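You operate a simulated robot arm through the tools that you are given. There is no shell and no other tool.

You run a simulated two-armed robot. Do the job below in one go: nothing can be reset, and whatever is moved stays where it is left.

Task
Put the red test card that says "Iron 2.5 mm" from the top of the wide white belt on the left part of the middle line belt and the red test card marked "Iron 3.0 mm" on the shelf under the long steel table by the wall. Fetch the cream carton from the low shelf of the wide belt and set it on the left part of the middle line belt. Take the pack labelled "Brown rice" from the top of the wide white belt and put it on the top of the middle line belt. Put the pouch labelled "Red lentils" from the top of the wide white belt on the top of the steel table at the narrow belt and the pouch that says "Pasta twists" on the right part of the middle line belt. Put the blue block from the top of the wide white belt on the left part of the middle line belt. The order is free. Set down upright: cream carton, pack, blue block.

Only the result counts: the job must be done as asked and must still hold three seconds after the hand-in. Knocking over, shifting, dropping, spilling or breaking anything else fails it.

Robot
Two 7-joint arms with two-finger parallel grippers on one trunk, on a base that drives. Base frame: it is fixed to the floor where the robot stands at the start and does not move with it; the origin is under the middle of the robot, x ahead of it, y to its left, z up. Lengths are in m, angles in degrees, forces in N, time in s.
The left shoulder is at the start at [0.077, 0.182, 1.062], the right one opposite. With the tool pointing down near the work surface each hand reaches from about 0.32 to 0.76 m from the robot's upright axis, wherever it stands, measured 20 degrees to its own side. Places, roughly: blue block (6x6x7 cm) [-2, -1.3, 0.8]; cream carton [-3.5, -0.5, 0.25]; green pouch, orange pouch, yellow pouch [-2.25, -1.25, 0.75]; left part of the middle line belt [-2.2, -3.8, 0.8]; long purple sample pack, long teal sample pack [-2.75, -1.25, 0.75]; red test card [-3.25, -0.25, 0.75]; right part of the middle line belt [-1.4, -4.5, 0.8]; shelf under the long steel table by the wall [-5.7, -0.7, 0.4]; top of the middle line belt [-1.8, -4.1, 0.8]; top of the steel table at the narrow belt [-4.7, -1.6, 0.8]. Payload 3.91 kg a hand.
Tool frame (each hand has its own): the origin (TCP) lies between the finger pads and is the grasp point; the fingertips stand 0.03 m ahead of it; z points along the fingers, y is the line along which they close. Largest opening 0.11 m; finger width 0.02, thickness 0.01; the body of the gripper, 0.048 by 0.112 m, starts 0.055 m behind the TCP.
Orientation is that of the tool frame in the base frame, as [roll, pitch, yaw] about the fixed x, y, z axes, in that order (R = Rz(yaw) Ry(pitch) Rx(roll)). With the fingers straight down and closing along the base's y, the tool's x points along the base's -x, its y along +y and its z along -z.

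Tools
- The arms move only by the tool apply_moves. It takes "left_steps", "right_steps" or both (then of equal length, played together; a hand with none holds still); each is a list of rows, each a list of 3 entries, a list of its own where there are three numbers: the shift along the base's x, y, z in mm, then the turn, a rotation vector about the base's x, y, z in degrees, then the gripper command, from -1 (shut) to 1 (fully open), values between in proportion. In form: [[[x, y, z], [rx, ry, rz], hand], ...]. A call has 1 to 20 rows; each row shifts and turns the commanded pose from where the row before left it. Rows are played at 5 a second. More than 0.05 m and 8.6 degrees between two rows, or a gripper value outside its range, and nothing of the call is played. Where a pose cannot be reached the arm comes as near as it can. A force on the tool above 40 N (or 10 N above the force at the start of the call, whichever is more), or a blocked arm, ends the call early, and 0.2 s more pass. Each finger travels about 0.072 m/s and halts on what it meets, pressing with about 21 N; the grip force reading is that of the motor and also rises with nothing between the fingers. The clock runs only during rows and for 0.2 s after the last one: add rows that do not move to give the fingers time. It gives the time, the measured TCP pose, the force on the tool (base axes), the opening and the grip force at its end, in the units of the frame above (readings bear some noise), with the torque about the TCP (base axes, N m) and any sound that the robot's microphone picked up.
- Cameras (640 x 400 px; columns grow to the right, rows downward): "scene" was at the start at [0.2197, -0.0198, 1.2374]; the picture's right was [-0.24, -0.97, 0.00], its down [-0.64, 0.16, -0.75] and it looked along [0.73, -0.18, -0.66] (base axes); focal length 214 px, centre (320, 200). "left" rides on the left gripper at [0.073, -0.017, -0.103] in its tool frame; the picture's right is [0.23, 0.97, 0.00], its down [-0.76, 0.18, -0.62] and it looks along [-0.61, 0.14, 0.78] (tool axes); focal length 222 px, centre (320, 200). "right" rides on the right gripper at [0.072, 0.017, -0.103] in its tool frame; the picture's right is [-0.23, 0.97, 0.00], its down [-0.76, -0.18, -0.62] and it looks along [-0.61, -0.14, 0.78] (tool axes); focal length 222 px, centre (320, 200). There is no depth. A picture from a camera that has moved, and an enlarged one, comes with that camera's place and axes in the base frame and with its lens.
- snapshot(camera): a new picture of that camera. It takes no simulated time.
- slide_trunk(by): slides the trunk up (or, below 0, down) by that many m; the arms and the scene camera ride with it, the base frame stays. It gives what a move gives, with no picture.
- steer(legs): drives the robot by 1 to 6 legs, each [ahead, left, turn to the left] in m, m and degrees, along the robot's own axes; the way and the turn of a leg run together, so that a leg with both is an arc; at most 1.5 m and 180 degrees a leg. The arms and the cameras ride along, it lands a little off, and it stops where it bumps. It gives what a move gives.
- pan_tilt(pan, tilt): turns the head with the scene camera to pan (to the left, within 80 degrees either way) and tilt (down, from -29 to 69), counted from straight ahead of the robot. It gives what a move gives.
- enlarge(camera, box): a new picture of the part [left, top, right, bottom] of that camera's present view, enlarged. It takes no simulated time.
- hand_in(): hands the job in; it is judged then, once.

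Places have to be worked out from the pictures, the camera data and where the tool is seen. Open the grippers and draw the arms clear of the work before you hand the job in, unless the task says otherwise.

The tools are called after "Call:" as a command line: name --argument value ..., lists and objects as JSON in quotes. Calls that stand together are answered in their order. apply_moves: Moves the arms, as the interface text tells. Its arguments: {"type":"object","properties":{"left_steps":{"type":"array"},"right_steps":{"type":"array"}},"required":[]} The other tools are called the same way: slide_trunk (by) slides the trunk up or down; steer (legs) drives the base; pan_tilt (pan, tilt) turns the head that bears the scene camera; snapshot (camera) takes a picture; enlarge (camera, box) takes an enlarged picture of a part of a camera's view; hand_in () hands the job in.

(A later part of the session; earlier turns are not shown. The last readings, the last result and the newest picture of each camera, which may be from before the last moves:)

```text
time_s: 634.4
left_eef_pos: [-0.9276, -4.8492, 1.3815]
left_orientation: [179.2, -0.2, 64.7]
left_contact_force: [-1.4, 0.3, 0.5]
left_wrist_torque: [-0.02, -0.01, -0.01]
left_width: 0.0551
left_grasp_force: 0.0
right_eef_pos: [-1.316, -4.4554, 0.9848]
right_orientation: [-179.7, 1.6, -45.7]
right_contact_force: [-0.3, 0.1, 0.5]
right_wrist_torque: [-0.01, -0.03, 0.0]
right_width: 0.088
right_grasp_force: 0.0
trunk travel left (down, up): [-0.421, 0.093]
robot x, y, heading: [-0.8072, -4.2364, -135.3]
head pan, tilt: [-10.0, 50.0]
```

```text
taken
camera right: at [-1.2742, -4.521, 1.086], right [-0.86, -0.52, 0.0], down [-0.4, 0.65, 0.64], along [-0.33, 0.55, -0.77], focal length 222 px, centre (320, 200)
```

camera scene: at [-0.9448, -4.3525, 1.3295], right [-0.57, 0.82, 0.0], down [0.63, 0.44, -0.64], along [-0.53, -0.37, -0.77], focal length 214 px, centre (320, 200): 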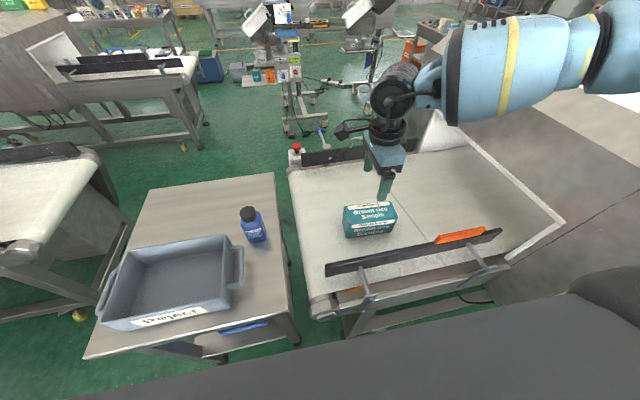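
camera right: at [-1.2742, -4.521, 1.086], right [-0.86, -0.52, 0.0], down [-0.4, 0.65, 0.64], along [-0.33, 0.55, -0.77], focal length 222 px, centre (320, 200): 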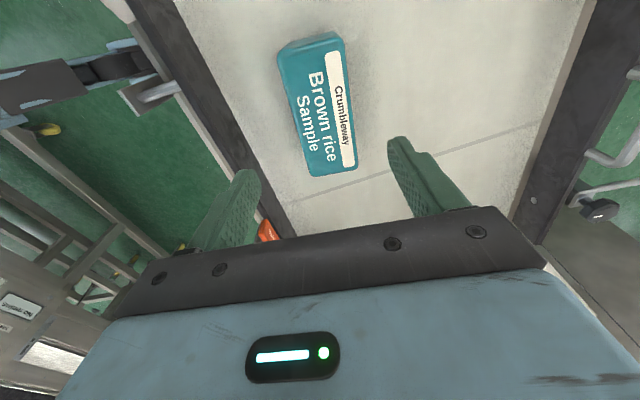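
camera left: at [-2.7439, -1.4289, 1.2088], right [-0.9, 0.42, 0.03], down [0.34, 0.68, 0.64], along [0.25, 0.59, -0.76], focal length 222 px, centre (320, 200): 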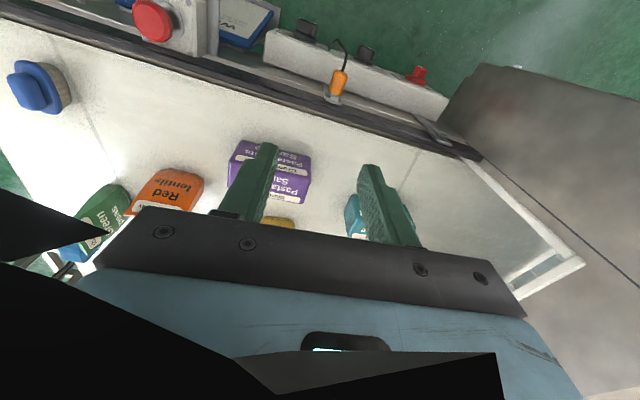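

The Brown rice pack stands upright on the belt. Last item: the yellow "Pasta twists" pouch. I back off, restore the right hand's neutral yaw, and drive back.

Call:
steer --legs '[[-0.3, 0, 0]]'

Call:
apply_moves --right_steps '[[[0, 0, 10], [0, 0, 8.2], 0.6], [[0, 0, 10], [0, 0, 8.2], 0.6], [[0, 0, 10], [0, 0, 8.2], 0.6], [[0, 0, 10], [0, 0, 8.2], 0.6], [[0, 0, 10], [0, 0, 8.2], 0.6], [[0, 0, 10], [0, 0, 8.2], 0.6], [[0, 0, 10], [0, 0, 8.2], 0.6], [[0, 0, 10], [0, 0, 8.2], 0.6], [[0, 0, 0], [0, 0, 8.2], 0.6], [[0, 0, 0], [0, 0, 8.2], 0.6], [[0, 0, 0], [0, 0, 8], 0.6], [[0, 0, 0], [0, 0, 0], 0.6]]'

Call:
steer --legs '[[0, 0, -90], [0, 0.15, 0], [1.45, 0, 0]]'

Call:
pan_tilt --pan 0 --tilt 35

Call:
snapshot --camera "scene"

```text
time_s: 636.4
left_eef_pos: [-0.7174, -4.6391, 1.3828]
left_orientation: [179.2, -0.1, 64.3]
left_contact_force: [1.0, -0.5, 0.3]
left_wrist_torque: [-0.01, 0.04, -0.02]
left_width: 0.0552
left_grasp_force: 0.0
right_eef_pos: [-1.1041, -4.2407, 0.9854]
right_orientation: [-179.7, 1.5, -46.0]
right_contact_force: [1.1, 0.3, -0.5]
right_wrist_torque: [-0.01, 0.01, 0.0]
right_width: 0.088
right_grasp_force: 0.0
trunk travel left (down, up): [-0.421, 0.093]
robot x, y, heading: [-0.5923, -4.0282, -135.7]
head pan, tilt: [-10.0, 50.0]
```

```text
time_s: 639.0
left_eef_pos: [-0.7176, -4.6378, 1.3816]
left_orientation: [179.3, -0.1, 64.3]
left_contact_force: [0.3, -0.4, -0.4]
left_wrist_torque: [0.02, -0.02, -0.01]
left_width: 0.0549
left_grasp_force: 0.0
right_eef_pos: [-1.1037, -4.2414, 1.0646]
right_orientation: [-179.6, 1.4, 44.1]
right_contact_force: [-0.6, 0.9, 0.8]
right_wrist_torque: [0.05, 0.0, 0.0]
right_width: 0.088
right_grasp_force: 0.1
trunk travel left (down, up): [-0.421, 0.093]
robot x, y, heading: [-0.5936, -4.0235, -135.7]
head pan, tilt: [-10.0, 50.0]
```

```text
time_s: 651.5
left_eef_pos: [-2.2905, -2.9734, 1.3822]
left_orientation: [179.3, -0.1, -27.4]
left_contact_force: [-0.3, -0.2, 0.4]
left_wrist_torque: [0.01, -0.02, 0.0]
left_width: 0.0552
left_grasp_force: 0.1
right_eef_pos: [-1.8807, -2.5983, 1.0649]
right_orientation: [-179.7, 1.6, -47.8]
right_contact_force: [-0.5, 0.5, -0.6]
right_wrist_torque: [0.01, 0.0, 0.02]
right_width: 0.0878
right_grasp_force: 0.0
trunk travel left (down, up): [-0.421, 0.093]
robot x, y, heading: [-1.6802, -3.1113, 132.8]
head pan, tilt: [-10.0, 50.0]
```

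```text
time_s: 652.2
left_eef_pos: [-2.2894, -2.9727, 1.3828]
left_orientation: [179.2, -0.1, -27.4]
left_contact_force: [0.0, -0.5, -0.3]
left_wrist_torque: [-0.01, 0.0, -0.01]
left_width: 0.055
left_grasp_force: 0.2
right_eef_pos: [-1.8815, -2.5978, 1.065]
right_orientation: [-179.8, 1.5, -47.6]
right_contact_force: [0.3, 0.7, 0.0]
right_wrist_torque: [-0.03, -0.01, -0.02]
right_width: 0.088
right_grasp_force: 0.1
trunk travel left (down, up): [-0.421, 0.093]
robot x, y, heading: [-1.6795, -3.1141, 132.8]
head pan, tilt: [0.0, 35.0]
```

```text
taken
camera scene: at [-1.8119, -2.9735, 1.3512], right [0.73, 0.68, 0.0], down [0.39, -0.42, -0.82], along [-0.56, 0.6, -0.57], focal length 214 px, centre (320, 200)
```

scene: 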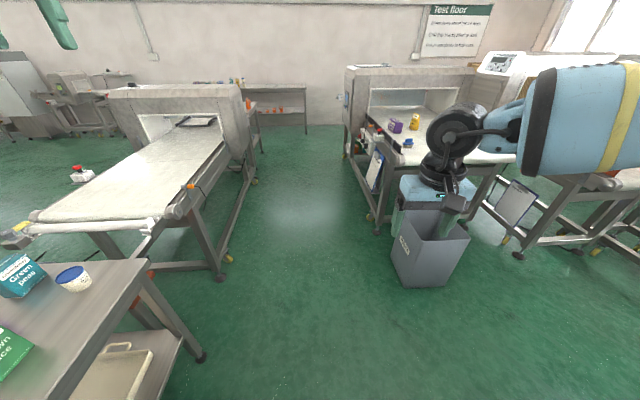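

I continue along the aisle to the wide belt, then turn to face the pouch at a slight angle (it is rotated about 10° on the belt).

Call:
steer --legs '[[0, 0, 1.9], [1.45, 0, 0], [0, 0.14, 0], [0, 0, -78]]'

Call:
pan_tilt --pan 0 --tilt 45

Call:
snapshot --camera "scene"

```text
time_s: 664.6
left_eef_pos: [-2.7532, -1.5311, 1.3827]
left_orientation: [179.2, -0.1, -106.4]
left_contact_force: [0.4, -0.2, 1.3]
left_wrist_torque: [-0.01, -0.05, 0.0]
left_width: 0.055
left_grasp_force: 0.0
right_eef_pos: [-2.307, -1.8613, 1.0652]
right_orientation: [-179.7, 1.5, -126.7]
right_contact_force: [-0.5, -0.2, 0.0]
right_wrist_torque: [0.0, -0.02, 0.0]
right_width: 0.0883
right_grasp_force: 0.0
trunk travel left (down, up): [-0.421, 0.093]
robot x, y, heading: [-2.7757, -2.1546, 53.6]
head pan, tilt: [0.0, 35.0]
```

```text
time_s: 665.4
left_eef_pos: [-2.7526, -1.5303, 1.3822]
left_orientation: [179.2, -0.1, -106.4]
left_contact_force: [-0.7, 0.0, 0.6]
left_wrist_torque: [-0.02, 0.05, -0.01]
left_width: 0.0551
left_grasp_force: 0.0
right_eef_pos: [-2.307, -1.8602, 1.066]
right_orientation: [-179.8, 1.5, -126.7]
right_contact_force: [0.0, -0.4, 0.5]
right_wrist_torque: [-0.01, 0.04, 0.01]
right_width: 0.088
right_grasp_force: 0.1
trunk travel left (down, up): [-0.421, 0.093]
robot x, y, heading: [-2.7752, -2.1587, 53.7]
head pan, tilt: [0.0, 45.0]
```

```text
taken
camera scene: at [-2.6675, -2.0054, 1.3365], right [0.81, -0.59, 0.0], down [-0.42, -0.57, -0.71], along [0.42, 0.57, -0.71], focal length 214 px, centre (320, 200)
```

scene: 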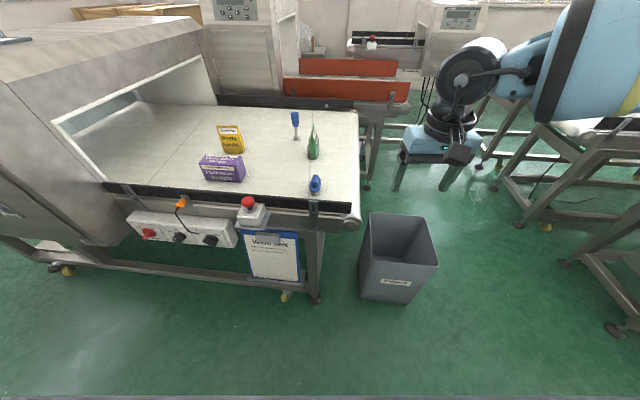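

All belt items look undisturbed. I strafe left 0.58 m and tilt the right tool forward for the pouch.

Call:
steer --legs '[[0, 0.56, 0]]'

Call:
apply_moves --right_steps '[[[5, 7, 10], [5.8, -4.26, 0], 1], [[5, 7, 10], [5.8, -4.26, 0], 1], [[5, 7, 10], [5.8, -4.26, 0], 1], [[5, 7, 10], [5.8, -4.26, 0], 1], [[5, 7, 0], [5.8, -4.26, 0], 1], [[5, 7, 0], [5.0, -3.7, 0], 1], [[0, 0, 0], [0, 0, 0], 1]]'

Call:
snapshot --camera "scene"

Call:
snapshot --camera "right"

```text
time_s: 670.8
left_eef_pos: [-3.2196, -1.1957, 1.3814]
left_orientation: [179.3, -0.1, -106.0]
left_contact_force: [-0.2, -0.7, 0.0]
left_wrist_torque: [-0.01, 0.04, 0.0]
left_width: 0.0549
left_grasp_force: 0.0
right_eef_pos: [-2.7702, -1.5213, 1.0647]
right_orientation: [-179.8, 1.6, -126.3]
right_contact_force: [-0.2, 0.7, -0.3]
right_wrist_torque: [-0.01, 0.0, 0.02]
right_width: 0.0881
right_grasp_force: 0.0
trunk travel left (down, up): [-0.421, 0.093]
robot x, y, heading: [-3.2355, -1.8213, 54.2]
head pan, tilt: [0.0, 45.0]
```

```text
time_s: 672.4
left_eef_pos: [-3.2172, -1.1951, 1.3813]
left_orientation: [179.2, -0.1, -106.0]
left_contact_force: [-0.8, 0.0, -0.5]
left_wrist_torque: [-0.02, 0.0, -0.01]
left_width: 0.0551
left_grasp_force: 0.1
right_eef_pos: [-2.7399, -1.4797, 1.1063]
right_orientation: [-179.7, 43.7, -126.1]
right_contact_force: [-0.3, 0.4, 0.4]
right_wrist_torque: [0.0, 0.03, 0.02]
right_width: 0.11
right_grasp_force: 0.0
trunk travel left (down, up): [-0.421, 0.093]
robot x, y, heading: [-3.2384, -1.82, 54.2]
head pan, tilt: [0.0, 45.0]
```

```text
taken
camera scene: at [-3.129, -1.6698, 1.3365], right [0.81, -0.59, 0.0], down [-0.41, -0.57, -0.71], along [0.41, 0.57, -0.71], focal length 214 px, centre (320, 200)
```

scene: 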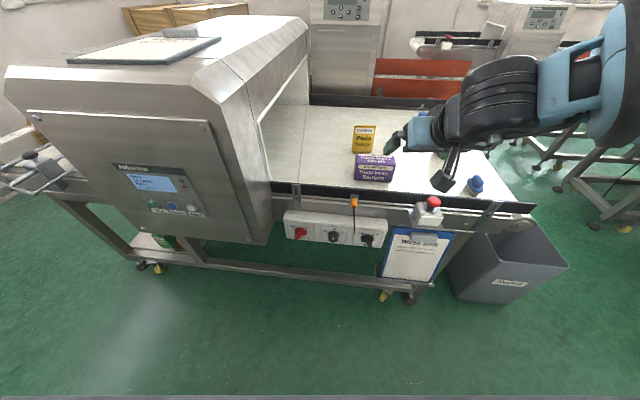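

```text
taken
camera right: at [-2.8262, -1.5701, 1.1291], right [-0.69, 0.71, 0.15], down [0.21, -0.01, 0.98], along [0.7, 0.7, -0.15], focal length 222 px, centre (320, 200)
```

right: 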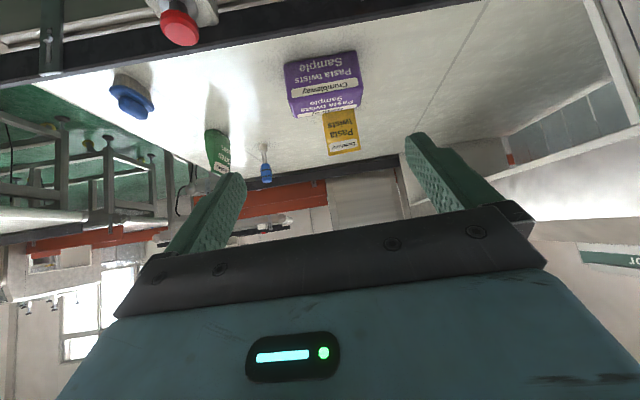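

Laterally aligned (0.19 m right). I drive forward 0.33 m with the hand high.

Call:
steer --legs '[[0.33, 0, 0]]'

Call:
pan_tilt --pan -10 --tilt 50

Call:
snapshot --camera "scene"

Call:
snapshot --camera "right"

```text
time_s: 674.6
left_eef_pos: [-3.0256, -0.9283, 1.3833]
left_orientation: [179.1, 0.0, -105.9]
left_contact_force: [0.3, 0.0, -1.1]
left_wrist_torque: [0.01, 0.02, 0.01]
left_width: 0.0548
left_grasp_force: 0.0
right_eef_pos: [-2.548, -1.2119, 1.1061]
right_orientation: [-179.6, 43.7, -126.1]
right_contact_force: [0.6, -0.5, 0.2]
right_wrist_torque: [-0.03, 0.01, -0.01]
right_width: 0.1099
right_grasp_force: 0.0
trunk travel left (down, up): [-0.421, 0.093]
robot x, y, heading: [-3.0455, -1.5533, 54.5]
head pan, tilt: [0.0, 45.0]
```

```text
time_s: 675.3
left_eef_pos: [-3.0255, -0.9268, 1.3826]
left_orientation: [179.2, -0.1, -106.0]
left_contact_force: [-0.3, -0.6, 0.2]
left_wrist_torque: [-0.01, 0.02, 0.01]
left_width: 0.0551
left_grasp_force: 0.0
right_eef_pos: [-2.5487, -1.2108, 1.1048]
right_orientation: [-179.7, 43.7, -126.2]
right_contact_force: [0.2, 0.4, -0.2]
right_wrist_torque: [0.01, 0.02, -0.03]
right_width: 0.1098
right_grasp_force: 0.0
trunk travel left (down, up): [-0.421, 0.093]
robot x, y, heading: [-3.0428, -1.553, 54.3]
head pan, tilt: [-10.0, 50.0]
```

```text
taken
camera scene: at [-2.9286, -1.414, 1.3295], right [0.7, -0.72, 0.0], down [-0.55, -0.53, -0.64], along [0.46, 0.45, -0.77], focal length 214 px, centre (320, 200)
```

scene: 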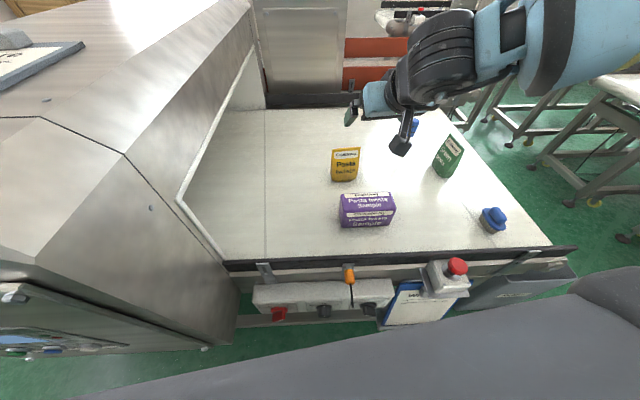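

```text
taken
camera right: at [-2.6335, -1.3018, 1.1293], right [-0.69, 0.71, 0.15], down [0.21, -0.01, 0.98], along [0.7, 0.7, -0.15], focal length 222 px, centre (320, 200)
```

right: 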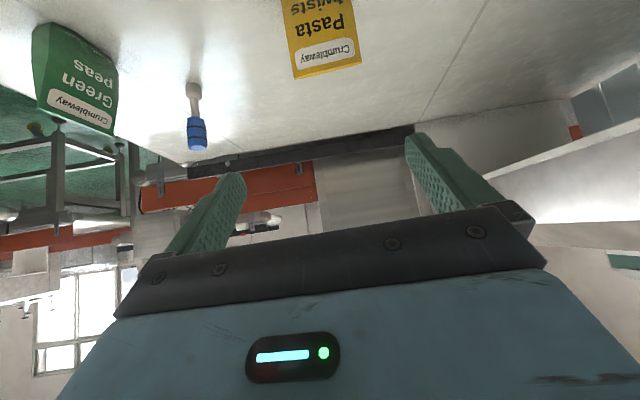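

The pouch is now 0.70 m ahead and 0.19 m right. I creep forward 4.5 cm and bring the hand above it.

Call:
steer --legs '[[0.045, 0, 0]]'

Call:
apply_moves --right_steps '[[[5.2, 14.7, -22], [0, 0, 0], 1], [[5.2, 14.7, -22], [0, 0, 0], 1], [[5.2, 14.7, -22], [0, 0, 0], 1], [[5.2, 14.7, -22], [0, 0, 0], 1], [[5.2, 14.7, -22], [0, 0, 0], 1], [[0, 0, -20], [0, 0, 0], 1], [[0, 0, 0], [0, 0, 0], 1]]'

Call:
snapshot --camera "right"

Call:
enlarge --camera "scene" --box '[260, 90, 500, 250]'

```text
time_s: 676.2
left_eef_pos: [-3.0007, -0.8941, 1.3837]
left_orientation: [179.2, 0.0, -105.9]
left_contact_force: [0.0, 0.5, 0.0]
left_wrist_torque: [0.01, 0.03, 0.0]
left_width: 0.0552
left_grasp_force: 0.0
right_eef_pos: [-2.5229, -1.1785, 1.106]
right_orientation: [-179.7, 43.7, -126.0]
right_contact_force: [-0.7, -0.2, -0.1]
right_wrist_torque: [0.0, 0.01, -0.01]
right_width: 0.1099
right_grasp_force: 0.1
trunk travel left (down, up): [-0.421, 0.093]
robot x, y, heading: [-3.0187, -1.5194, 54.4]
head pan, tilt: [-10.0, 50.0]
```

```text
time_s: 677.8
left_eef_pos: [-3.001, -0.8924, 1.3825]
left_orientation: [179.2, -0.1, -105.8]
left_contact_force: [0.2, -0.3, -0.6]
left_wrist_torque: [-0.02, -0.03, 0.04]
left_width: 0.055
left_grasp_force: 0.2
right_eef_pos: [-2.4965, -1.1015, 0.9758]
right_orientation: [-179.5, 43.7, -126.1]
right_contact_force: [0.2, -0.1, 0.2]
right_wrist_torque: [-0.01, 0.02, 0.01]
right_width: 0.1102
right_grasp_force: 0.0
trunk travel left (down, up): [-0.421, 0.093]
robot x, y, heading: [-3.0196, -1.5189, 54.2]
head pan, tilt: [-10.0, 50.0]
```

```text
taken
camera right: at [-2.5822, -1.1929, 1.0001], right [-0.69, 0.71, 0.15], down [0.21, -0.01, 0.98], along [0.7, 0.7, -0.14], focal length 222 px, centre (320, 200)
```

right: 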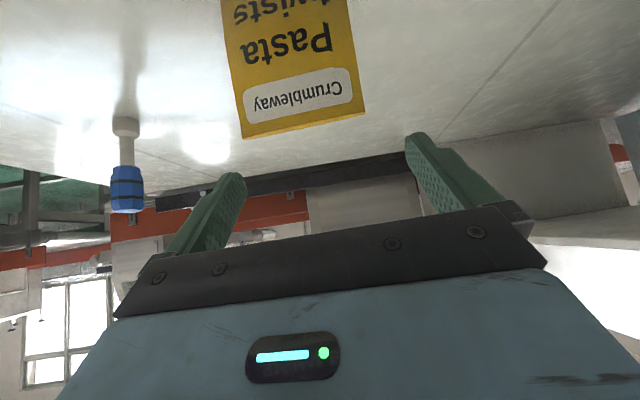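

```text
2.50 times, centred on (380, 170) of scene
camera zoom: at [-2.9034, -1.379, 1.3296], right [0.7, -0.72, 0.0], down [-0.55, -0.53, -0.64], along [0.46, 0.45, -0.77], focal length 536 px, centre (170, 275)
```

zoom: 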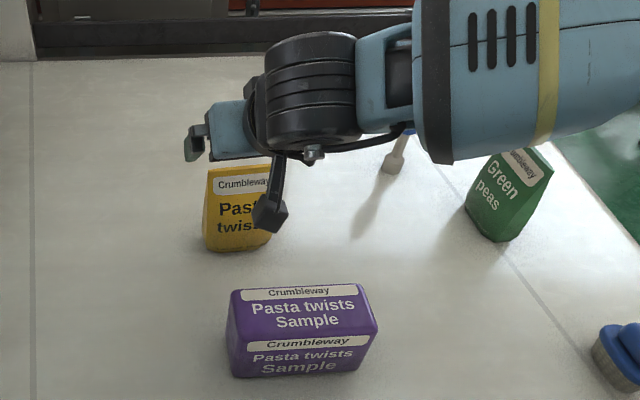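

The pouch is 8 mm right and 1 cm ahead of the TCP. I correct and descend around it.

Call:
apply_moves --right_steps '[[[6.5, -4.7, -5], [0, 0, 0], 1], [[4, 6, -22], [0, 0, 0], 1], [[4, 6, -22], [0, 0, 0], 1], [[3, 4, -22], [0, 0, 0], 1], [[0, 0, -10], [0, 0, 0], 1], [[0, 0, 0], [0, 0, 0], 1]]'

Call:
snapshot --camera "right"

Call:
enlarge --camera "scene" --box '[260, 90, 500, 250]'

```text
time_s: 679.2
left_eef_pos: [-3.0007, -0.8933, 1.3824]
left_orientation: [179.2, -0.1, -106.0]
left_contact_force: [0.4, 0.7, 0.3]
left_wrist_torque: [0.0, -0.05, -0.01]
left_width: 0.0551
left_grasp_force: 0.0
right_eef_pos: [-2.4792, -1.0916, 0.8952]
right_orientation: [-179.7, 43.7, -126.1]
right_contact_force: [0.5, -0.3, -0.5]
right_wrist_torque: [0.0, 0.03, 0.0]
right_width: 0.11
right_grasp_force: 0.0
trunk travel left (down, up): [-0.421, 0.093]
robot x, y, heading: [-3.0184, -1.5156, 54.3]
head pan, tilt: [-10.0, 50.0]
```

```text
taken
camera right: at [-2.5646, -1.1817, 0.9191], right [-0.69, 0.71, 0.15], down [0.21, -0.01, 0.98], along [0.7, 0.7, -0.15], focal length 222 px, centre (320, 200)
```

right: 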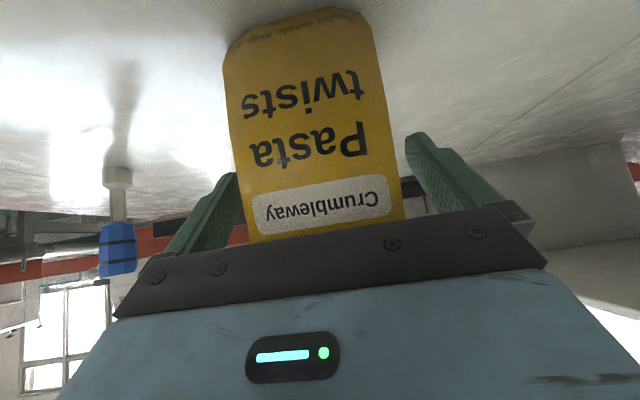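

```text
2.50 times, centred on (380, 170) of scene
camera zoom: at [-2.9033, -1.3791, 1.3296], right [0.7, -0.72, 0.0], down [-0.55, -0.53, -0.64], along [0.46, 0.45, -0.77], focal length 536 px, centre (170, 275)
```

zoom: 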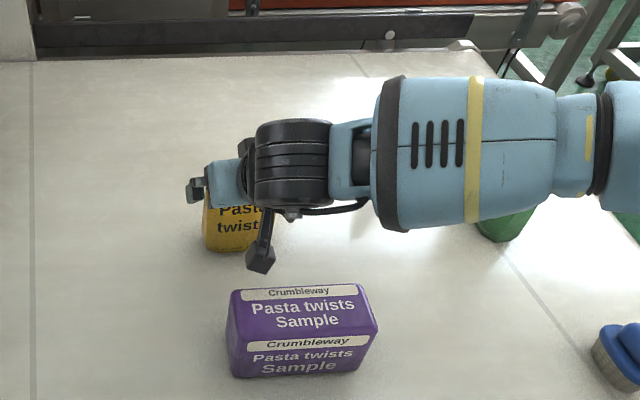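

The fingers straddle the pouch with good depth. I close.

Call:
apply_moves --right_steps '[[[3, -2, 0], [0, 0, 0], 0.9], [[0, 0, 0], [0, 0, 0], 0.5], [[0, 0, 0], [0, 0, 0], -1], [[0, 0, 0], [0, 0, 0], -1], [[0, 0, 0], [0, 0, 0], -1]]'

Call:
apply_moves --right_steps '[[[0, 0, 5], [0, 0, 0], -1], [[0, 0, 10], [0, 0, 0], -1], [[0, 0, 20], [0, 0, 0], -1], [[0, 0, 0], [0, 0, 0], -1]]'

Call:
snapshot --camera "right"

Call:
enlarge --camera "scene" --box '[260, 90, 500, 250]'

```text
time_s: 680.4
left_eef_pos: [-3.0007, -0.8933, 1.3825]
left_orientation: [179.2, 0.0, -106.0]
left_contact_force: [0.4, 0.4, 0.1]
left_wrist_torque: [0.01, 0.0, -0.01]
left_width: 0.0549
left_grasp_force: 0.0
right_eef_pos: [-2.4763, -1.0921, 0.8943]
right_orientation: [-179.7, 43.7, -126.1]
right_contact_force: [-1.0, 0.7, -1.5]
right_wrist_torque: [0.01, 0.02, 0.01]
right_width: 0.0898
right_grasp_force: 21.7
trunk travel left (down, up): [-0.421, 0.093]
robot x, y, heading: [-3.0199, -1.5169, 54.2]
head pan, tilt: [-10.0, 50.0]
```

```text
time_s: 681.4
left_eef_pos: [-3.0005, -0.8929, 1.3825]
left_orientation: [179.2, 0.1, -106.0]
left_contact_force: [-0.5, 0.6, 0.8]
left_wrist_torque: [0.01, 0.02, 0.02]
left_width: 0.0552
left_grasp_force: 0.1
right_eef_pos: [-2.4771, -1.0933, 0.9288]
right_orientation: [-179.6, 43.5, -126.1]
right_contact_force: [-0.9, -0.8, -2.2]
right_wrist_torque: [0.0, 0.0, -0.05]
right_width: 0.0899
right_grasp_force: 21.0
trunk travel left (down, up): [-0.421, 0.093]
robot x, y, heading: [-3.0137, -1.5172, 54.1]
head pan, tilt: [-10.0, 50.0]
```

```text
taken
camera right: at [-2.5622, -1.1838, 0.9523], right [-0.69, 0.71, 0.15], down [0.21, -0.01, 0.98], along [0.7, 0.7, -0.15], focal length 222 px, centre (320, 200)
```

right: 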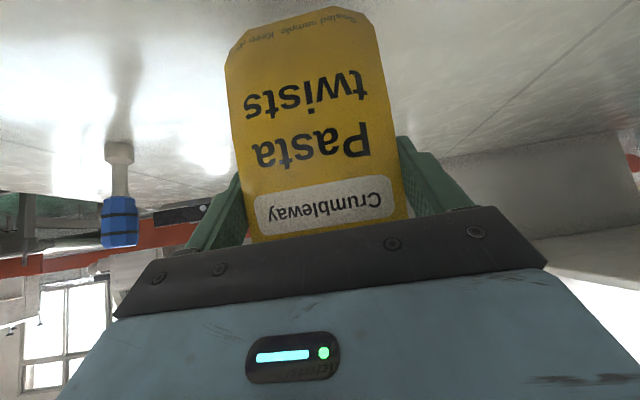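

```text
2.50 times, centred on (380, 170) of scene
camera zoom: at [-2.9029, -1.3788, 1.3295], right [0.7, -0.72, 0.0], down [-0.55, -0.53, -0.64], along [0.46, 0.45, -0.77], focal length 536 px, centre (170, 275)
```

zoom: 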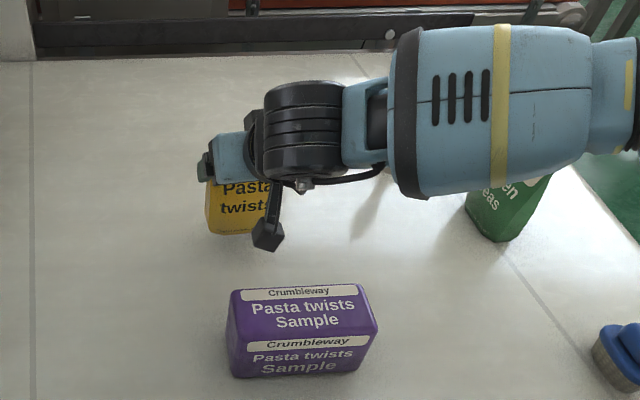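

The pouch is held. I lift it to a safe height, back off, and turn toward the middle line.

Call:
apply_moves --right_steps '[[[-4, -6, 30], [0, 0, 0], -1], [[-4, -6, 30], [0, 0, 0], -1], [[-4, -6, 30], [0, 0, 0], -1], [[-4, -6, 30], [0, 0, 0], -1], [[-4, -6, 30], [0, 0, 0], -1], [[-4, -6, 20], [0, 0, 0], -1], [[0, 0, 0], [0, 0, 0], -1]]'

Call:
steer --legs '[[-0.2, 0, 0], [0, 0, -99.3]]'

Call:
pan_tilt --pan 0 --tilt 35

Call:
snapshot --camera "scene"

```text
time_s: 683.0
left_eef_pos: [-2.9998, -0.8941, 1.3817]
left_orientation: [179.3, -0.2, -105.9]
left_contact_force: [0.4, -0.7, 0.3]
left_wrist_torque: [0.01, 0.01, -0.03]
left_width: 0.055
left_grasp_force: 0.1
right_eef_pos: [-2.5006, -1.1297, 1.0997]
right_orientation: [-179.6, 43.6, -126.1]
right_contact_force: [-0.2, 0.9, -2.2]
right_wrist_torque: [-0.01, -0.02, 0.0]
right_width: 0.0902
right_grasp_force: 20.3
trunk travel left (down, up): [-0.421, 0.093]
robot x, y, heading: [-3.0157, -1.5203, 54.4]
head pan, tilt: [-10.0, 50.0]
```

```text
time_s: 688.8
left_eef_pos: [-2.5218, -1.7975, 1.3835]
left_orientation: [179.2, 0.0, 154.8]
left_contact_force: [0.4, -0.1, -0.3]
left_wrist_torque: [-0.02, 0.01, 0.02]
left_width: 0.055
left_grasp_force: 0.1
right_eef_pos: [-2.8353, -2.2539, 1.0995]
right_orientation: [-179.7, 43.7, 134.5]
right_contact_force: [-0.5, -0.2, -1.5]
right_wrist_torque: [0.02, -0.02, 0.01]
right_width: 0.0899
right_grasp_force: 20.9
trunk travel left (down, up): [-0.421, 0.093]
robot x, y, heading: [-3.1352, -1.6772, -45.3]
head pan, tilt: [-10.0, 50.0]
```

```text
time_s: 689.6
left_eef_pos: [-2.5217, -1.7984, 1.3821]
left_orientation: [179.2, -0.1, 154.7]
left_contact_force: [-0.7, -0.4, 0.7]
left_wrist_torque: [-0.05, 0.0, -0.03]
left_width: 0.0549
left_grasp_force: 0.1
right_eef_pos: [-2.8364, -2.2526, 1.1]
right_orientation: [-179.7, 43.7, 134.5]
right_contact_force: [0.8, -0.2, -2.0]
right_wrist_torque: [0.01, -0.01, -0.01]
right_width: 0.0899
right_grasp_force: 21.1
trunk travel left (down, up): [-0.421, 0.093]
robot x, y, heading: [-3.1344, -1.678, -45.2]
head pan, tilt: [0.0, 35.0]
```

```text
taken
camera scene: at [-3.0004, -1.8146, 1.3512], right [-0.71, -0.71, 0.0], down [-0.41, 0.41, -0.82], along [0.58, -0.58, -0.57], focal length 214 px, centre (320, 200)
```

scene: 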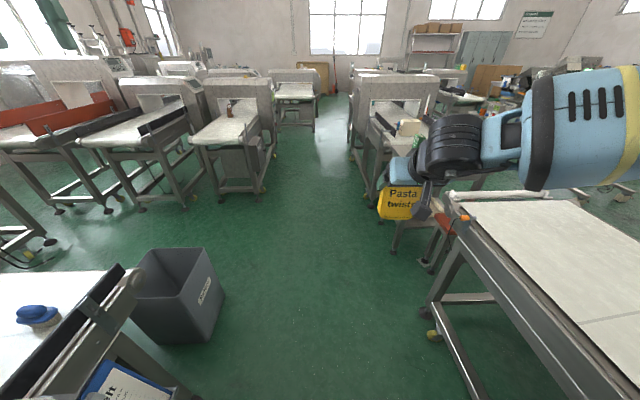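

I drive down the aisle to the right part of the middle line.

Call:
steer --legs '[[1.45, 0, 0], [0, 0.13, 0], [1.45, 0, 0]]'

Call:
snapshot --camera "scene"

```text
time_s: 704.9
left_eef_pos: [-0.3723, -3.6993, 1.3828]
left_orientation: [179.2, 0.0, 156.9]
left_contact_force: [0.1, 0.5, -0.4]
left_wrist_torque: [0.01, -0.01, 0.01]
left_width: 0.0549
left_grasp_force: 0.0
right_eef_pos: [-0.6682, -4.1644, 1.0996]
right_orientation: [-179.7, 43.7, 136.4]
right_contact_force: [0.2, -0.3, -2.6]
right_wrist_torque: [0.04, -0.02, 0.0]
right_width: 0.0899
right_grasp_force: 20.7
trunk travel left (down, up): [-0.421, 0.093]
robot x, y, heading: [-0.9884, -3.6021, -43.1]
head pan, tilt: [0.0, 35.0]
```

```text
taken
camera scene: at [-0.8481, -3.7323, 1.3513], right [-0.68, -0.73, 0.0], down [-0.42, 0.39, -0.82], along [0.6, -0.56, -0.57], focal length 214 px, centre (320, 200)
```

scene: 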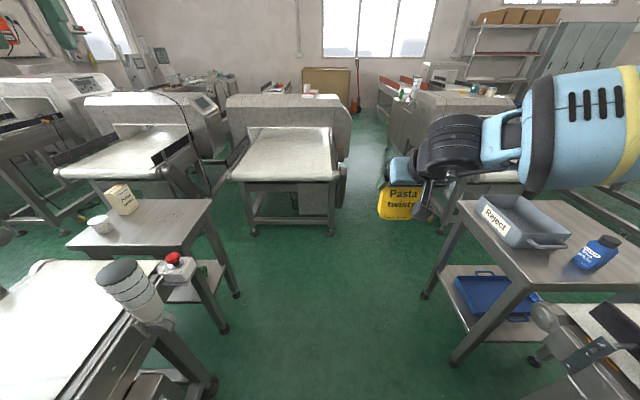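

I go 0.42 m further and turn right to face the right part.

Call:
steer --legs '[[0.44, 0, 0], [0, 0, -92.2]]'

Call:
pan_tilt --pan -5 --tilt 45

Call:
snapshot --camera "scene"

```text
time_s: 711.4
left_eef_pos: [-0.7718, -4.5159, 1.3821]
left_orientation: [179.2, 0.0, 66.1]
left_contact_force: [-0.1, 0.3, 0.2]
left_wrist_torque: [-0.03, 0.0, -0.02]
left_width: 0.055
left_grasp_force: 0.0
right_eef_pos: [-1.2336, -4.2133, 1.0992]
right_orientation: [-179.7, 43.8, 45.7]
right_contact_force: [-0.1, -0.7, -2.0]
right_wrist_torque: [-0.02, 0.01, 0.01]
right_width: 0.0897
right_grasp_force: 21.1
trunk travel left (down, up): [-0.421, 0.093]
robot x, y, heading: [-0.6683, -3.8986, -133.9]
head pan, tilt: [0.0, 35.0]
```

```text
time_s: 712.1
left_eef_pos: [-0.7714, -4.5153, 1.382]
left_orientation: [179.2, -0.1, 66.0]
left_contact_force: [0.1, 0.6, -0.4]
left_wrist_torque: [0.03, -0.02, 0.0]
left_width: 0.0551
left_grasp_force: 0.1
right_eef_pos: [-1.2337, -4.2136, 1.1005]
right_orientation: [-179.7, 43.7, 45.8]
right_contact_force: [0.3, 0.4, -2.0]
right_wrist_torque: [0.05, 0.02, 0.02]
right_width: 0.09
right_grasp_force: 21.2
trunk travel left (down, up): [-0.421, 0.093]
robot x, y, heading: [-0.6669, -3.9003, -133.7]
head pan, tilt: [-5.0, 45.0]
```

```text
taken
camera scene: at [-0.8006, -4.0284, 1.3365], right [-0.66, 0.75, 0.0], down [0.53, 0.47, -0.71], along [-0.53, -0.47, -0.71], focal length 214 px, centre (320, 200)
```

scene: 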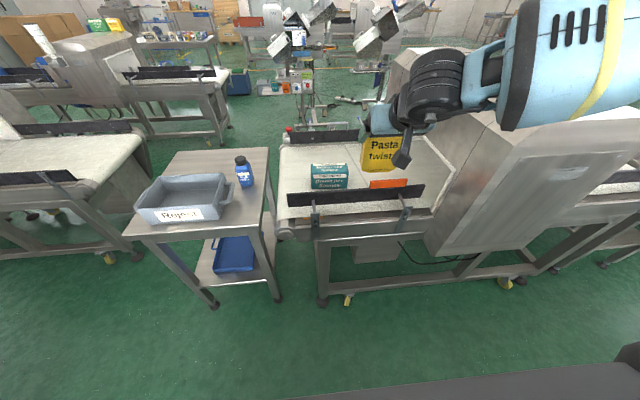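

The pack stands where I left it, with room to its right. I straighten and move 0.34 m forward.

Call:
steer --legs '[[0, 0, -1.5], [0.34, 0.02, 0]]'

Call:
pan_tilt --pan -10 --tilt 50

Call:
snapshot --camera "scene"

Call:
snapshot --camera "right"

```text
time_s: 714.7
left_eef_pos: [-1.0137, -4.7668, 1.3834]
left_orientation: [179.3, 0.0, 64.7]
left_contact_force: [-0.7, -0.4, -0.2]
left_wrist_torque: [0.0, 0.0, 0.02]
left_width: 0.055
left_grasp_force: 0.0
right_eef_pos: [-1.4676, -4.4536, 1.1005]
right_orientation: [-179.7, 43.8, 44.4]
right_contact_force: [-0.9, 0.0, -2.1]
right_wrist_torque: [0.05, -0.01, -0.02]
right_width: 0.0897
right_grasp_force: 21.0
trunk travel left (down, up): [-0.421, 0.093]
robot x, y, heading: [-0.8961, -4.1565, -135.0]
head pan, tilt: [-5.0, 45.0]
```

```text
time_s: 715.4
left_eef_pos: [-1.0138, -4.7678, 1.3816]
left_orientation: [179.1, 0.0, 64.7]
left_contact_force: [0.2, 0.8, 0.5]
left_wrist_torque: [-0.01, 0.01, -0.01]
left_width: 0.055
left_grasp_force: 0.1
right_eef_pos: [-1.4685, -4.4539, 1.0999]
right_orientation: [-179.8, 43.6, 44.5]
right_contact_force: [-0.2, 0.0, -2.1]
right_wrist_torque: [0.01, -0.03, -0.02]
right_width: 0.0901
right_grasp_force: 20.8
trunk travel left (down, up): [-0.421, 0.093]
robot x, y, heading: [-0.8948, -4.1513, -135.2]
head pan, tilt: [-10.0, 50.0]
```

```text
taken
camera scene: at [-1.0318, -4.2713, 1.3295], right [-0.57, 0.82, 0.0], down [0.63, 0.44, -0.64], along [-0.53, -0.37, -0.77], focal length 214 px, centre (320, 200)
```

scene: 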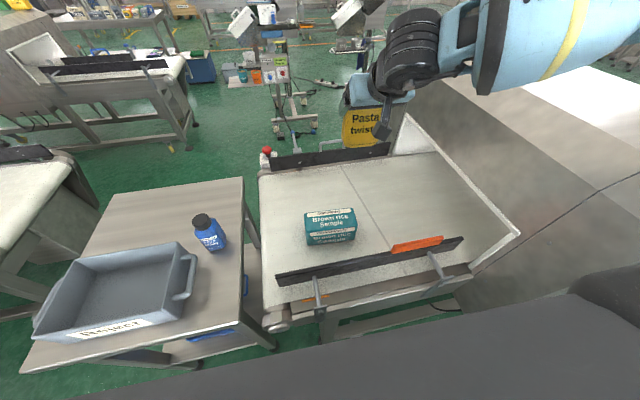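

```text
taken
camera right: at [-1.3653, -4.3804, 1.1237], right [0.56, -0.81, 0.15], down [-0.21, 0.04, 0.98], along [-0.8, -0.58, -0.15], focal length 222 px, centre (320, 200)
```

right: 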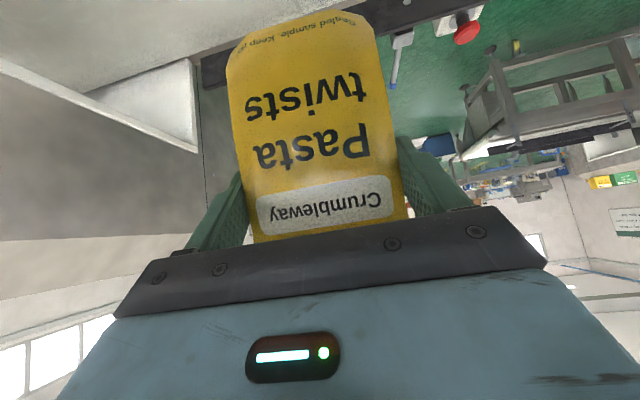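

The pouch hangs over the free spot (u −2.13, v 4.17). I lower it.

Call:
apply_moves --right_steps '[[[0, 0, -30], [0, 0, 0], -1], [[0, 0, -30], [0, 0, 0], -1], [[0, 0, -30], [0, 0, 0], -1], [[0, 0, -30], [0, 0, 0], -1], [[0, 0, -30], [0, 0, 0], -1], [[0, 0, -30], [0, 0, 0], -1], [[0, 0, -20], [0, 0, 0], -1], [[0, 0, 0], [0, 0, 0], -1]]'

Call:
snapshot --camera "scene"

Call:
snapshot --camera "right"

```text
time_s: 717.2
left_eef_pos: [-1.0124, -4.7693, 1.3822]
left_orientation: [179.2, 0.0, 64.8]
left_contact_force: [0.9, 0.2, 0.6]
left_wrist_torque: [-0.02, 0.03, 0.01]
left_width: 0.055
left_grasp_force: 0.2
right_eef_pos: [-1.4662, -4.4519, 0.9015]
right_orientation: [-179.6, 43.6, 44.5]
right_contact_force: [-0.4, -0.3, -2.1]
right_wrist_torque: [0.0, 0.01, 0.0]
right_width: 0.0896
right_grasp_force: 20.7
trunk travel left (down, up): [-0.421, 0.093]
robot x, y, heading: [-0.8969, -4.1581, -135.3]
head pan, tilt: [-10.0, 50.0]
```

```text
taken
camera scene: at [-1.0314, -4.271, 1.3296], right [-0.57, 0.82, 0.0], down [0.63, 0.44, -0.64], along [-0.53, -0.37, -0.77], focal length 214 px, centre (320, 200)
```

scene: 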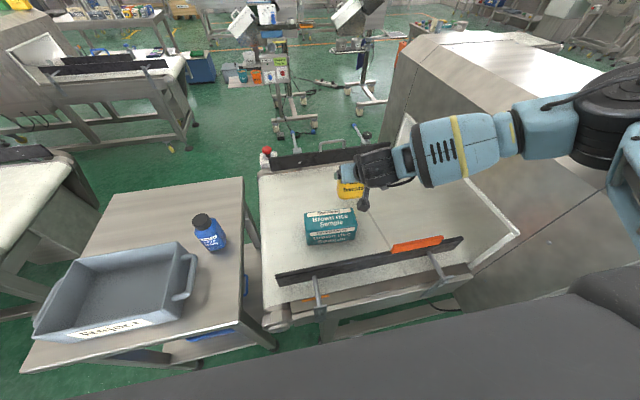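

```text
taken
camera right: at [-1.363, -4.3794, 0.9248], right [0.56, -0.81, 0.15], down [-0.21, 0.04, 0.98], along [-0.8, -0.58, -0.15], focal length 222 px, centre (320, 200)
```

right: 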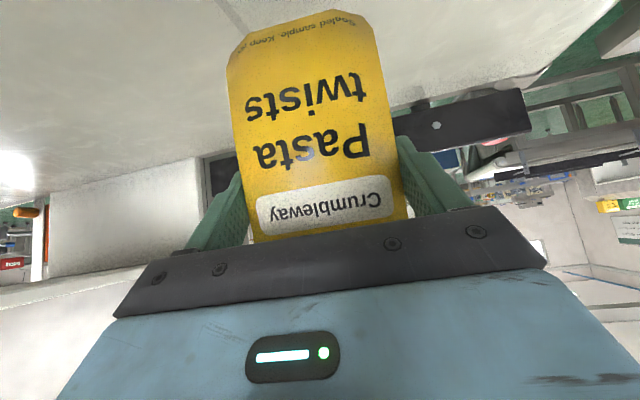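

Call:
apply_moves --right_steps '[[[0, 0, -15], [0, 0, 0], -1], [[0, 0, -12], [0, 0, 0], -1], [[0, 0, -8], [0, 0, 0], -1], [[0, 0, 0], [0, 0, 0], -1]]'

Call:
enlarge --camera "scene" --box '[250, 120, 470, 280]'

```text
time_s: 718.2
left_eef_pos: [-1.0089, -4.7685, 1.383]
left_orientation: [179.3, 0.0, 64.8]
left_contact_force: [-0.5, -0.2, -0.2]
left_wrist_torque: [0.0, 0.02, -0.04]
left_width: 0.0549
left_grasp_force: 0.0
right_eef_pos: [-1.4646, -4.4554, 0.8689]
right_orientation: [-179.4, 43.9, 44.8]
right_contact_force: [0.5, 0.7, -1.9]
right_wrist_torque: [0.01, 0.02, -0.04]
right_width: 0.0897
right_grasp_force: 20.2
trunk travel left (down, up): [-0.421, 0.093]
robot x, y, heading: [-0.8916, -4.1555, -135.3]
head pan, tilt: [-10.0, 50.0]
```

```text
2.50 times, centred on (360, 200) of scene
camera zoom: at [-1.0273, -4.2728, 1.3302], right [-0.57, 0.82, 0.0], down [0.63, 0.44, -0.64], along [-0.53, -0.37, -0.77], focal length 536 px, centre (220, 200)
```

zoom: 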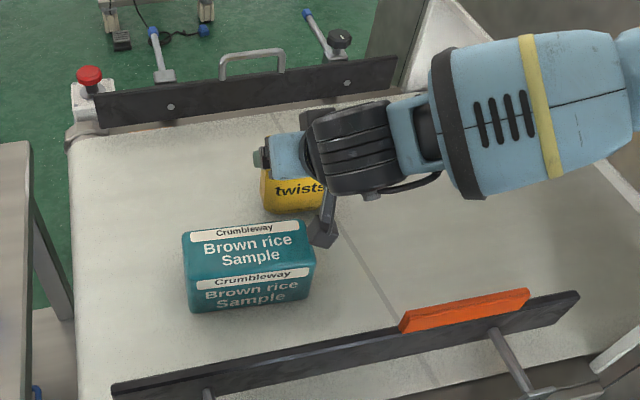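

Call:
apply_moves --right_steps '[[[0, 0, -4], [0, 0, 0], -1], [[0, 0, -4], [0, 0, 0], -1], [[0, 0, -3], [0, 0, 0], -1], [[0, 0, 0], [0, 0, 0], -1]]'

```text
time_s: 719.2
left_eef_pos: [-1.0021, -4.7729, 1.3819]
left_orientation: [179.7, 0.0, 64.9]
left_contact_force: [1.0, 0.2, -0.4]
left_wrist_torque: [0.0, 0.02, 0.01]
left_width: 0.0551
left_grasp_force: 0.0
right_eef_pos: [-1.4594, -4.4593, 0.864]
right_orientation: [-179.1, 44.3, 45.1]
right_contact_force: [0.1, 0.3, -1.7]
right_wrist_torque: [-0.03, -0.02, 0.01]
right_width: 0.0896
right_grasp_force: 20.9
trunk travel left (down, up): [-0.421, 0.093]
robot x, y, heading: [-0.891, -4.1541, -135.0]
head pan, tilt: [-10.0, 50.0]
```

Readings suggest my arm is lightly pushing on something (torso shifting a few millimetres). I look at the elbow and hood before going lower.

Call:
pan_tilt --pan -55 --tilt 35

Call:
snapshot --camera "scene"

Call:
snapshot --camera "right"

```text
time_s: 720.3
left_eef_pos: [-1.0022, -4.7727, 1.3807]
left_orientation: [179.9, 0.1, 64.7]
left_contact_force: [0.6, -0.9, -0.7]
left_wrist_torque: [0.02, 0.0, -0.01]
left_width: 0.0549
left_grasp_force: 0.0
right_eef_pos: [-1.4611, -4.4606, 0.862]
right_orientation: [-179.0, 44.2, 45.1]
right_contact_force: [-0.4, 0.3, -1.6]
right_wrist_torque: [0.02, 0.01, 0.0]
right_width: 0.0898
right_grasp_force: 21.1
trunk travel left (down, up): [-0.421, 0.093]
robot x, y, heading: [-0.8952, -4.1547, -135.1]
head pan, tilt: [-55.0, 35.0]
```

```text
taken
camera scene: at [-1.0444, -4.2174, 1.3523], right [0.17, 0.98, 0.0], down [0.56, -0.1, -0.82], along [-0.81, 0.15, -0.57], focal length 214 px, centre (320, 200)
```

scene: 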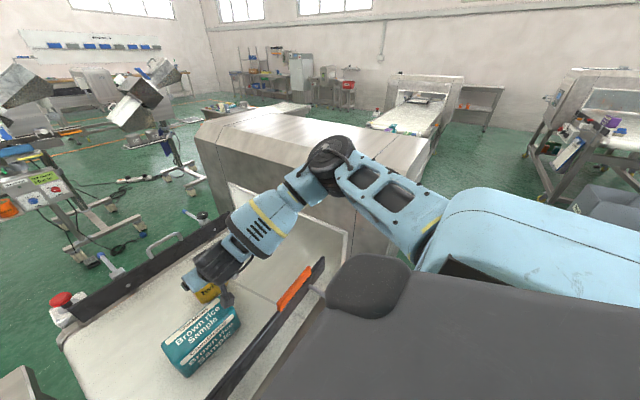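

```text
taken
camera right: at [-1.358, -4.3857, 0.8848], right [0.57, -0.81, 0.15], down [-0.19, 0.04, 0.98], along [-0.8, -0.58, -0.14], focal length 222 px, centre (320, 200)
```

right: 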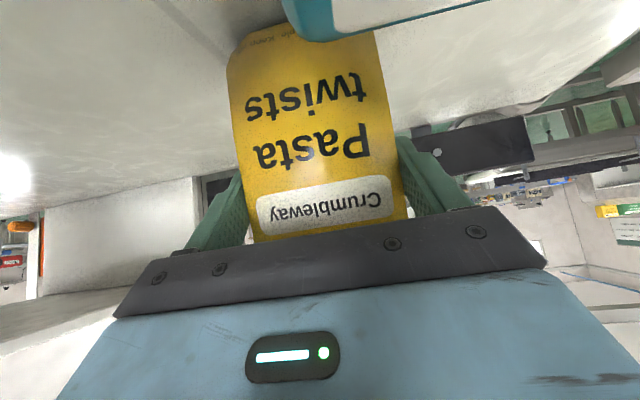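

My elbow is just at the hood's front edge. I strafe 2.5 cm left to relieve it and then finish lowering.

Call:
steer --legs '[[0, 0.025, 0]]'

Call:
apply_moves --right_steps '[[[0, 0, -2], [0, 0, 0], -1], [[0, 0, -2], [0, 0, 0], -1], [[0, 0, 0], [0, 0, 0], -1]]'

Call:
snapshot --camera "right"

```text
time_s: 721.2
left_eef_pos: [-0.9969, -4.7842, 1.3823]
left_orientation: [179.2, 0.0, 64.7]
left_contact_force: [0.7, -0.5, 0.1]
left_wrist_torque: [-0.02, -0.04, 0.0]
left_width: 0.0548
left_grasp_force: 0.0
right_eef_pos: [-1.4489, -4.4706, 0.8533]
right_orientation: [-179.8, 43.6, 44.5]
right_contact_force: [0.5, 0.1, 1.6]
right_wrist_torque: [-0.04, -0.06, 0.06]
right_width: 0.0898
right_grasp_force: 20.8
trunk travel left (down, up): [-0.421, 0.093]
robot x, y, heading: [-0.8777, -4.1728, -135.2]
head pan, tilt: [-55.0, 35.0]
```

```text
time_s: 722.0
left_eef_pos: [-0.994, -4.7839, 1.3844]
left_orientation: [179.3, 0.1, 64.7]
left_contact_force: [-1.4, -0.7, -1.5]
left_wrist_torque: [-0.01, 0.04, 0.02]
left_width: 0.055
left_grasp_force: 0.1
right_eef_pos: [-1.4483, -4.4701, 0.8536]
right_orientation: [-179.7, 44.0, 44.5]
right_contact_force: [1.4, 4.2, 21.9]
right_wrist_torque: [-0.17, -0.05, -0.03]
right_width: 0.0898
right_grasp_force: 20.4
trunk travel left (down, up): [-0.421, 0.093]
robot x, y, heading: [-0.88, -4.1691, -134.8]
head pan, tilt: [-55.0, 35.0]
```

```text
taken
camera right: at [-1.3456, -4.3968, 0.8767], right [0.56, -0.81, 0.15], down [-0.21, 0.04, 0.98], along [-0.8, -0.58, -0.14], focal length 222 px, centre (320, 200)
```

right: 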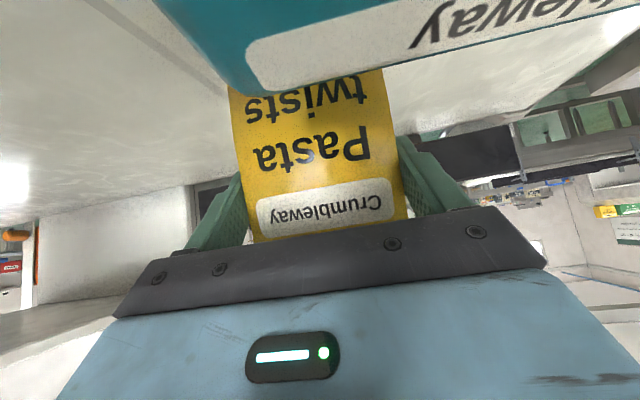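

The pouch has touched down (22 N after the last step). I raise 3 mm to relieve the pressure, then open the fingers.

Call:
apply_moves --right_steps '[[[0, 0, 3], [0, 0, 0], -1], [[0, 0, 0], [0, 0, 0], -1]]'

Call:
apply_moves --right_steps '[[[0, 0, 0], [0, 0, 0], 0.85], [[0, 0, 0], [0, 0, 0], 1], [[0, 0, 0], [0, 0, 0], 1], [[0, 0, 0], [0, 0, 0], 1]]'

Call:
snapshot --camera "right"

Call:
snapshot --camera "scene"

```text
time_s: 722.6
left_eef_pos: [-0.9946, -4.784, 1.382]
left_orientation: [179.1, 0.0, 64.7]
left_contact_force: [0.4, -0.9, -0.2]
left_wrist_torque: [-0.01, -0.01, -0.03]
left_width: 0.0552
left_grasp_force: 0.0
right_eef_pos: [-1.4472, -4.4702, 0.8525]
right_orientation: [-179.7, 43.7, 44.6]
right_contact_force: [-2.4, -4.0, 7.7]
right_wrist_torque: [-0.71, 0.26, -0.07]
right_width: 0.0899
right_grasp_force: 20.9
trunk travel left (down, up): [-0.421, 0.093]
robot x, y, heading: [-0.8791, -4.1685, -135.4]
head pan, tilt: [-55.0, 35.0]
```

```text
time_s: 723.6
left_eef_pos: [-0.9947, -4.7851, 1.3824]
left_orientation: [179.2, 0.0, 64.7]
left_contact_force: [0.1, 0.1, 0.1]
left_wrist_torque: [0.01, -0.01, 0.01]
left_width: 0.0552
left_grasp_force: 0.0
right_eef_pos: [-1.4477, -4.4698, 0.8532]
right_orientation: [-179.7, 43.5, 44.6]
right_contact_force: [-0.4, -0.9, 0.7]
right_wrist_torque: [-0.02, -0.02, -0.01]
right_width: 0.1098
right_grasp_force: 0.0
trunk travel left (down, up): [-0.421, 0.093]
robot x, y, heading: [-0.8792, -4.1719, -135.2]
head pan, tilt: [-55.0, 35.0]
```

```text
taken
camera right: at [-1.3458, -4.3965, 0.8772], right [0.56, -0.81, 0.15], down [-0.21, 0.04, 0.98], along [-0.8, -0.58, -0.15], focal length 222 px, centre (320, 200)
```

right: 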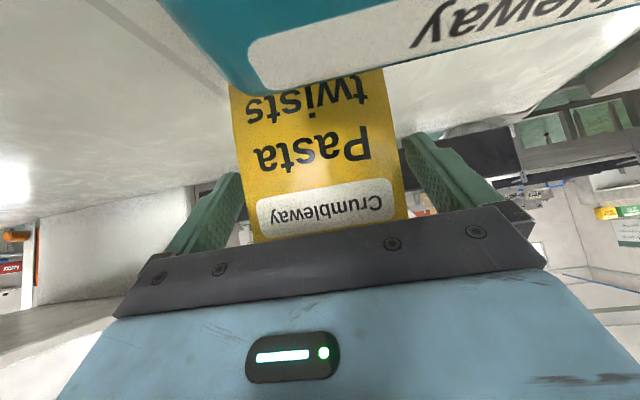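

```text
taken
camera scene: at [-1.0376, -4.2289, 1.3513], right [0.18, 0.98, 0.0], down [0.56, -0.1, -0.82], along [-0.81, 0.14, -0.57], focal length 214 px, centre (320, 200)
```

scene: 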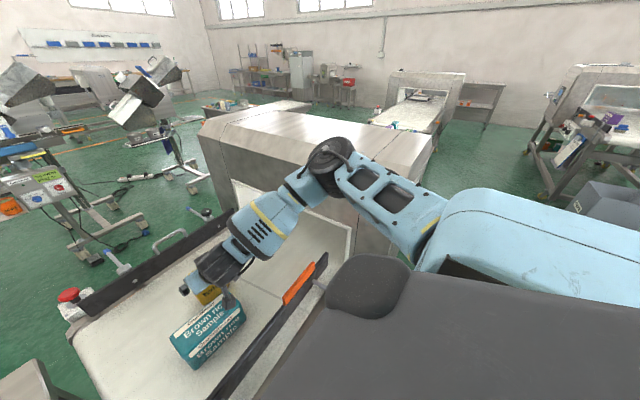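

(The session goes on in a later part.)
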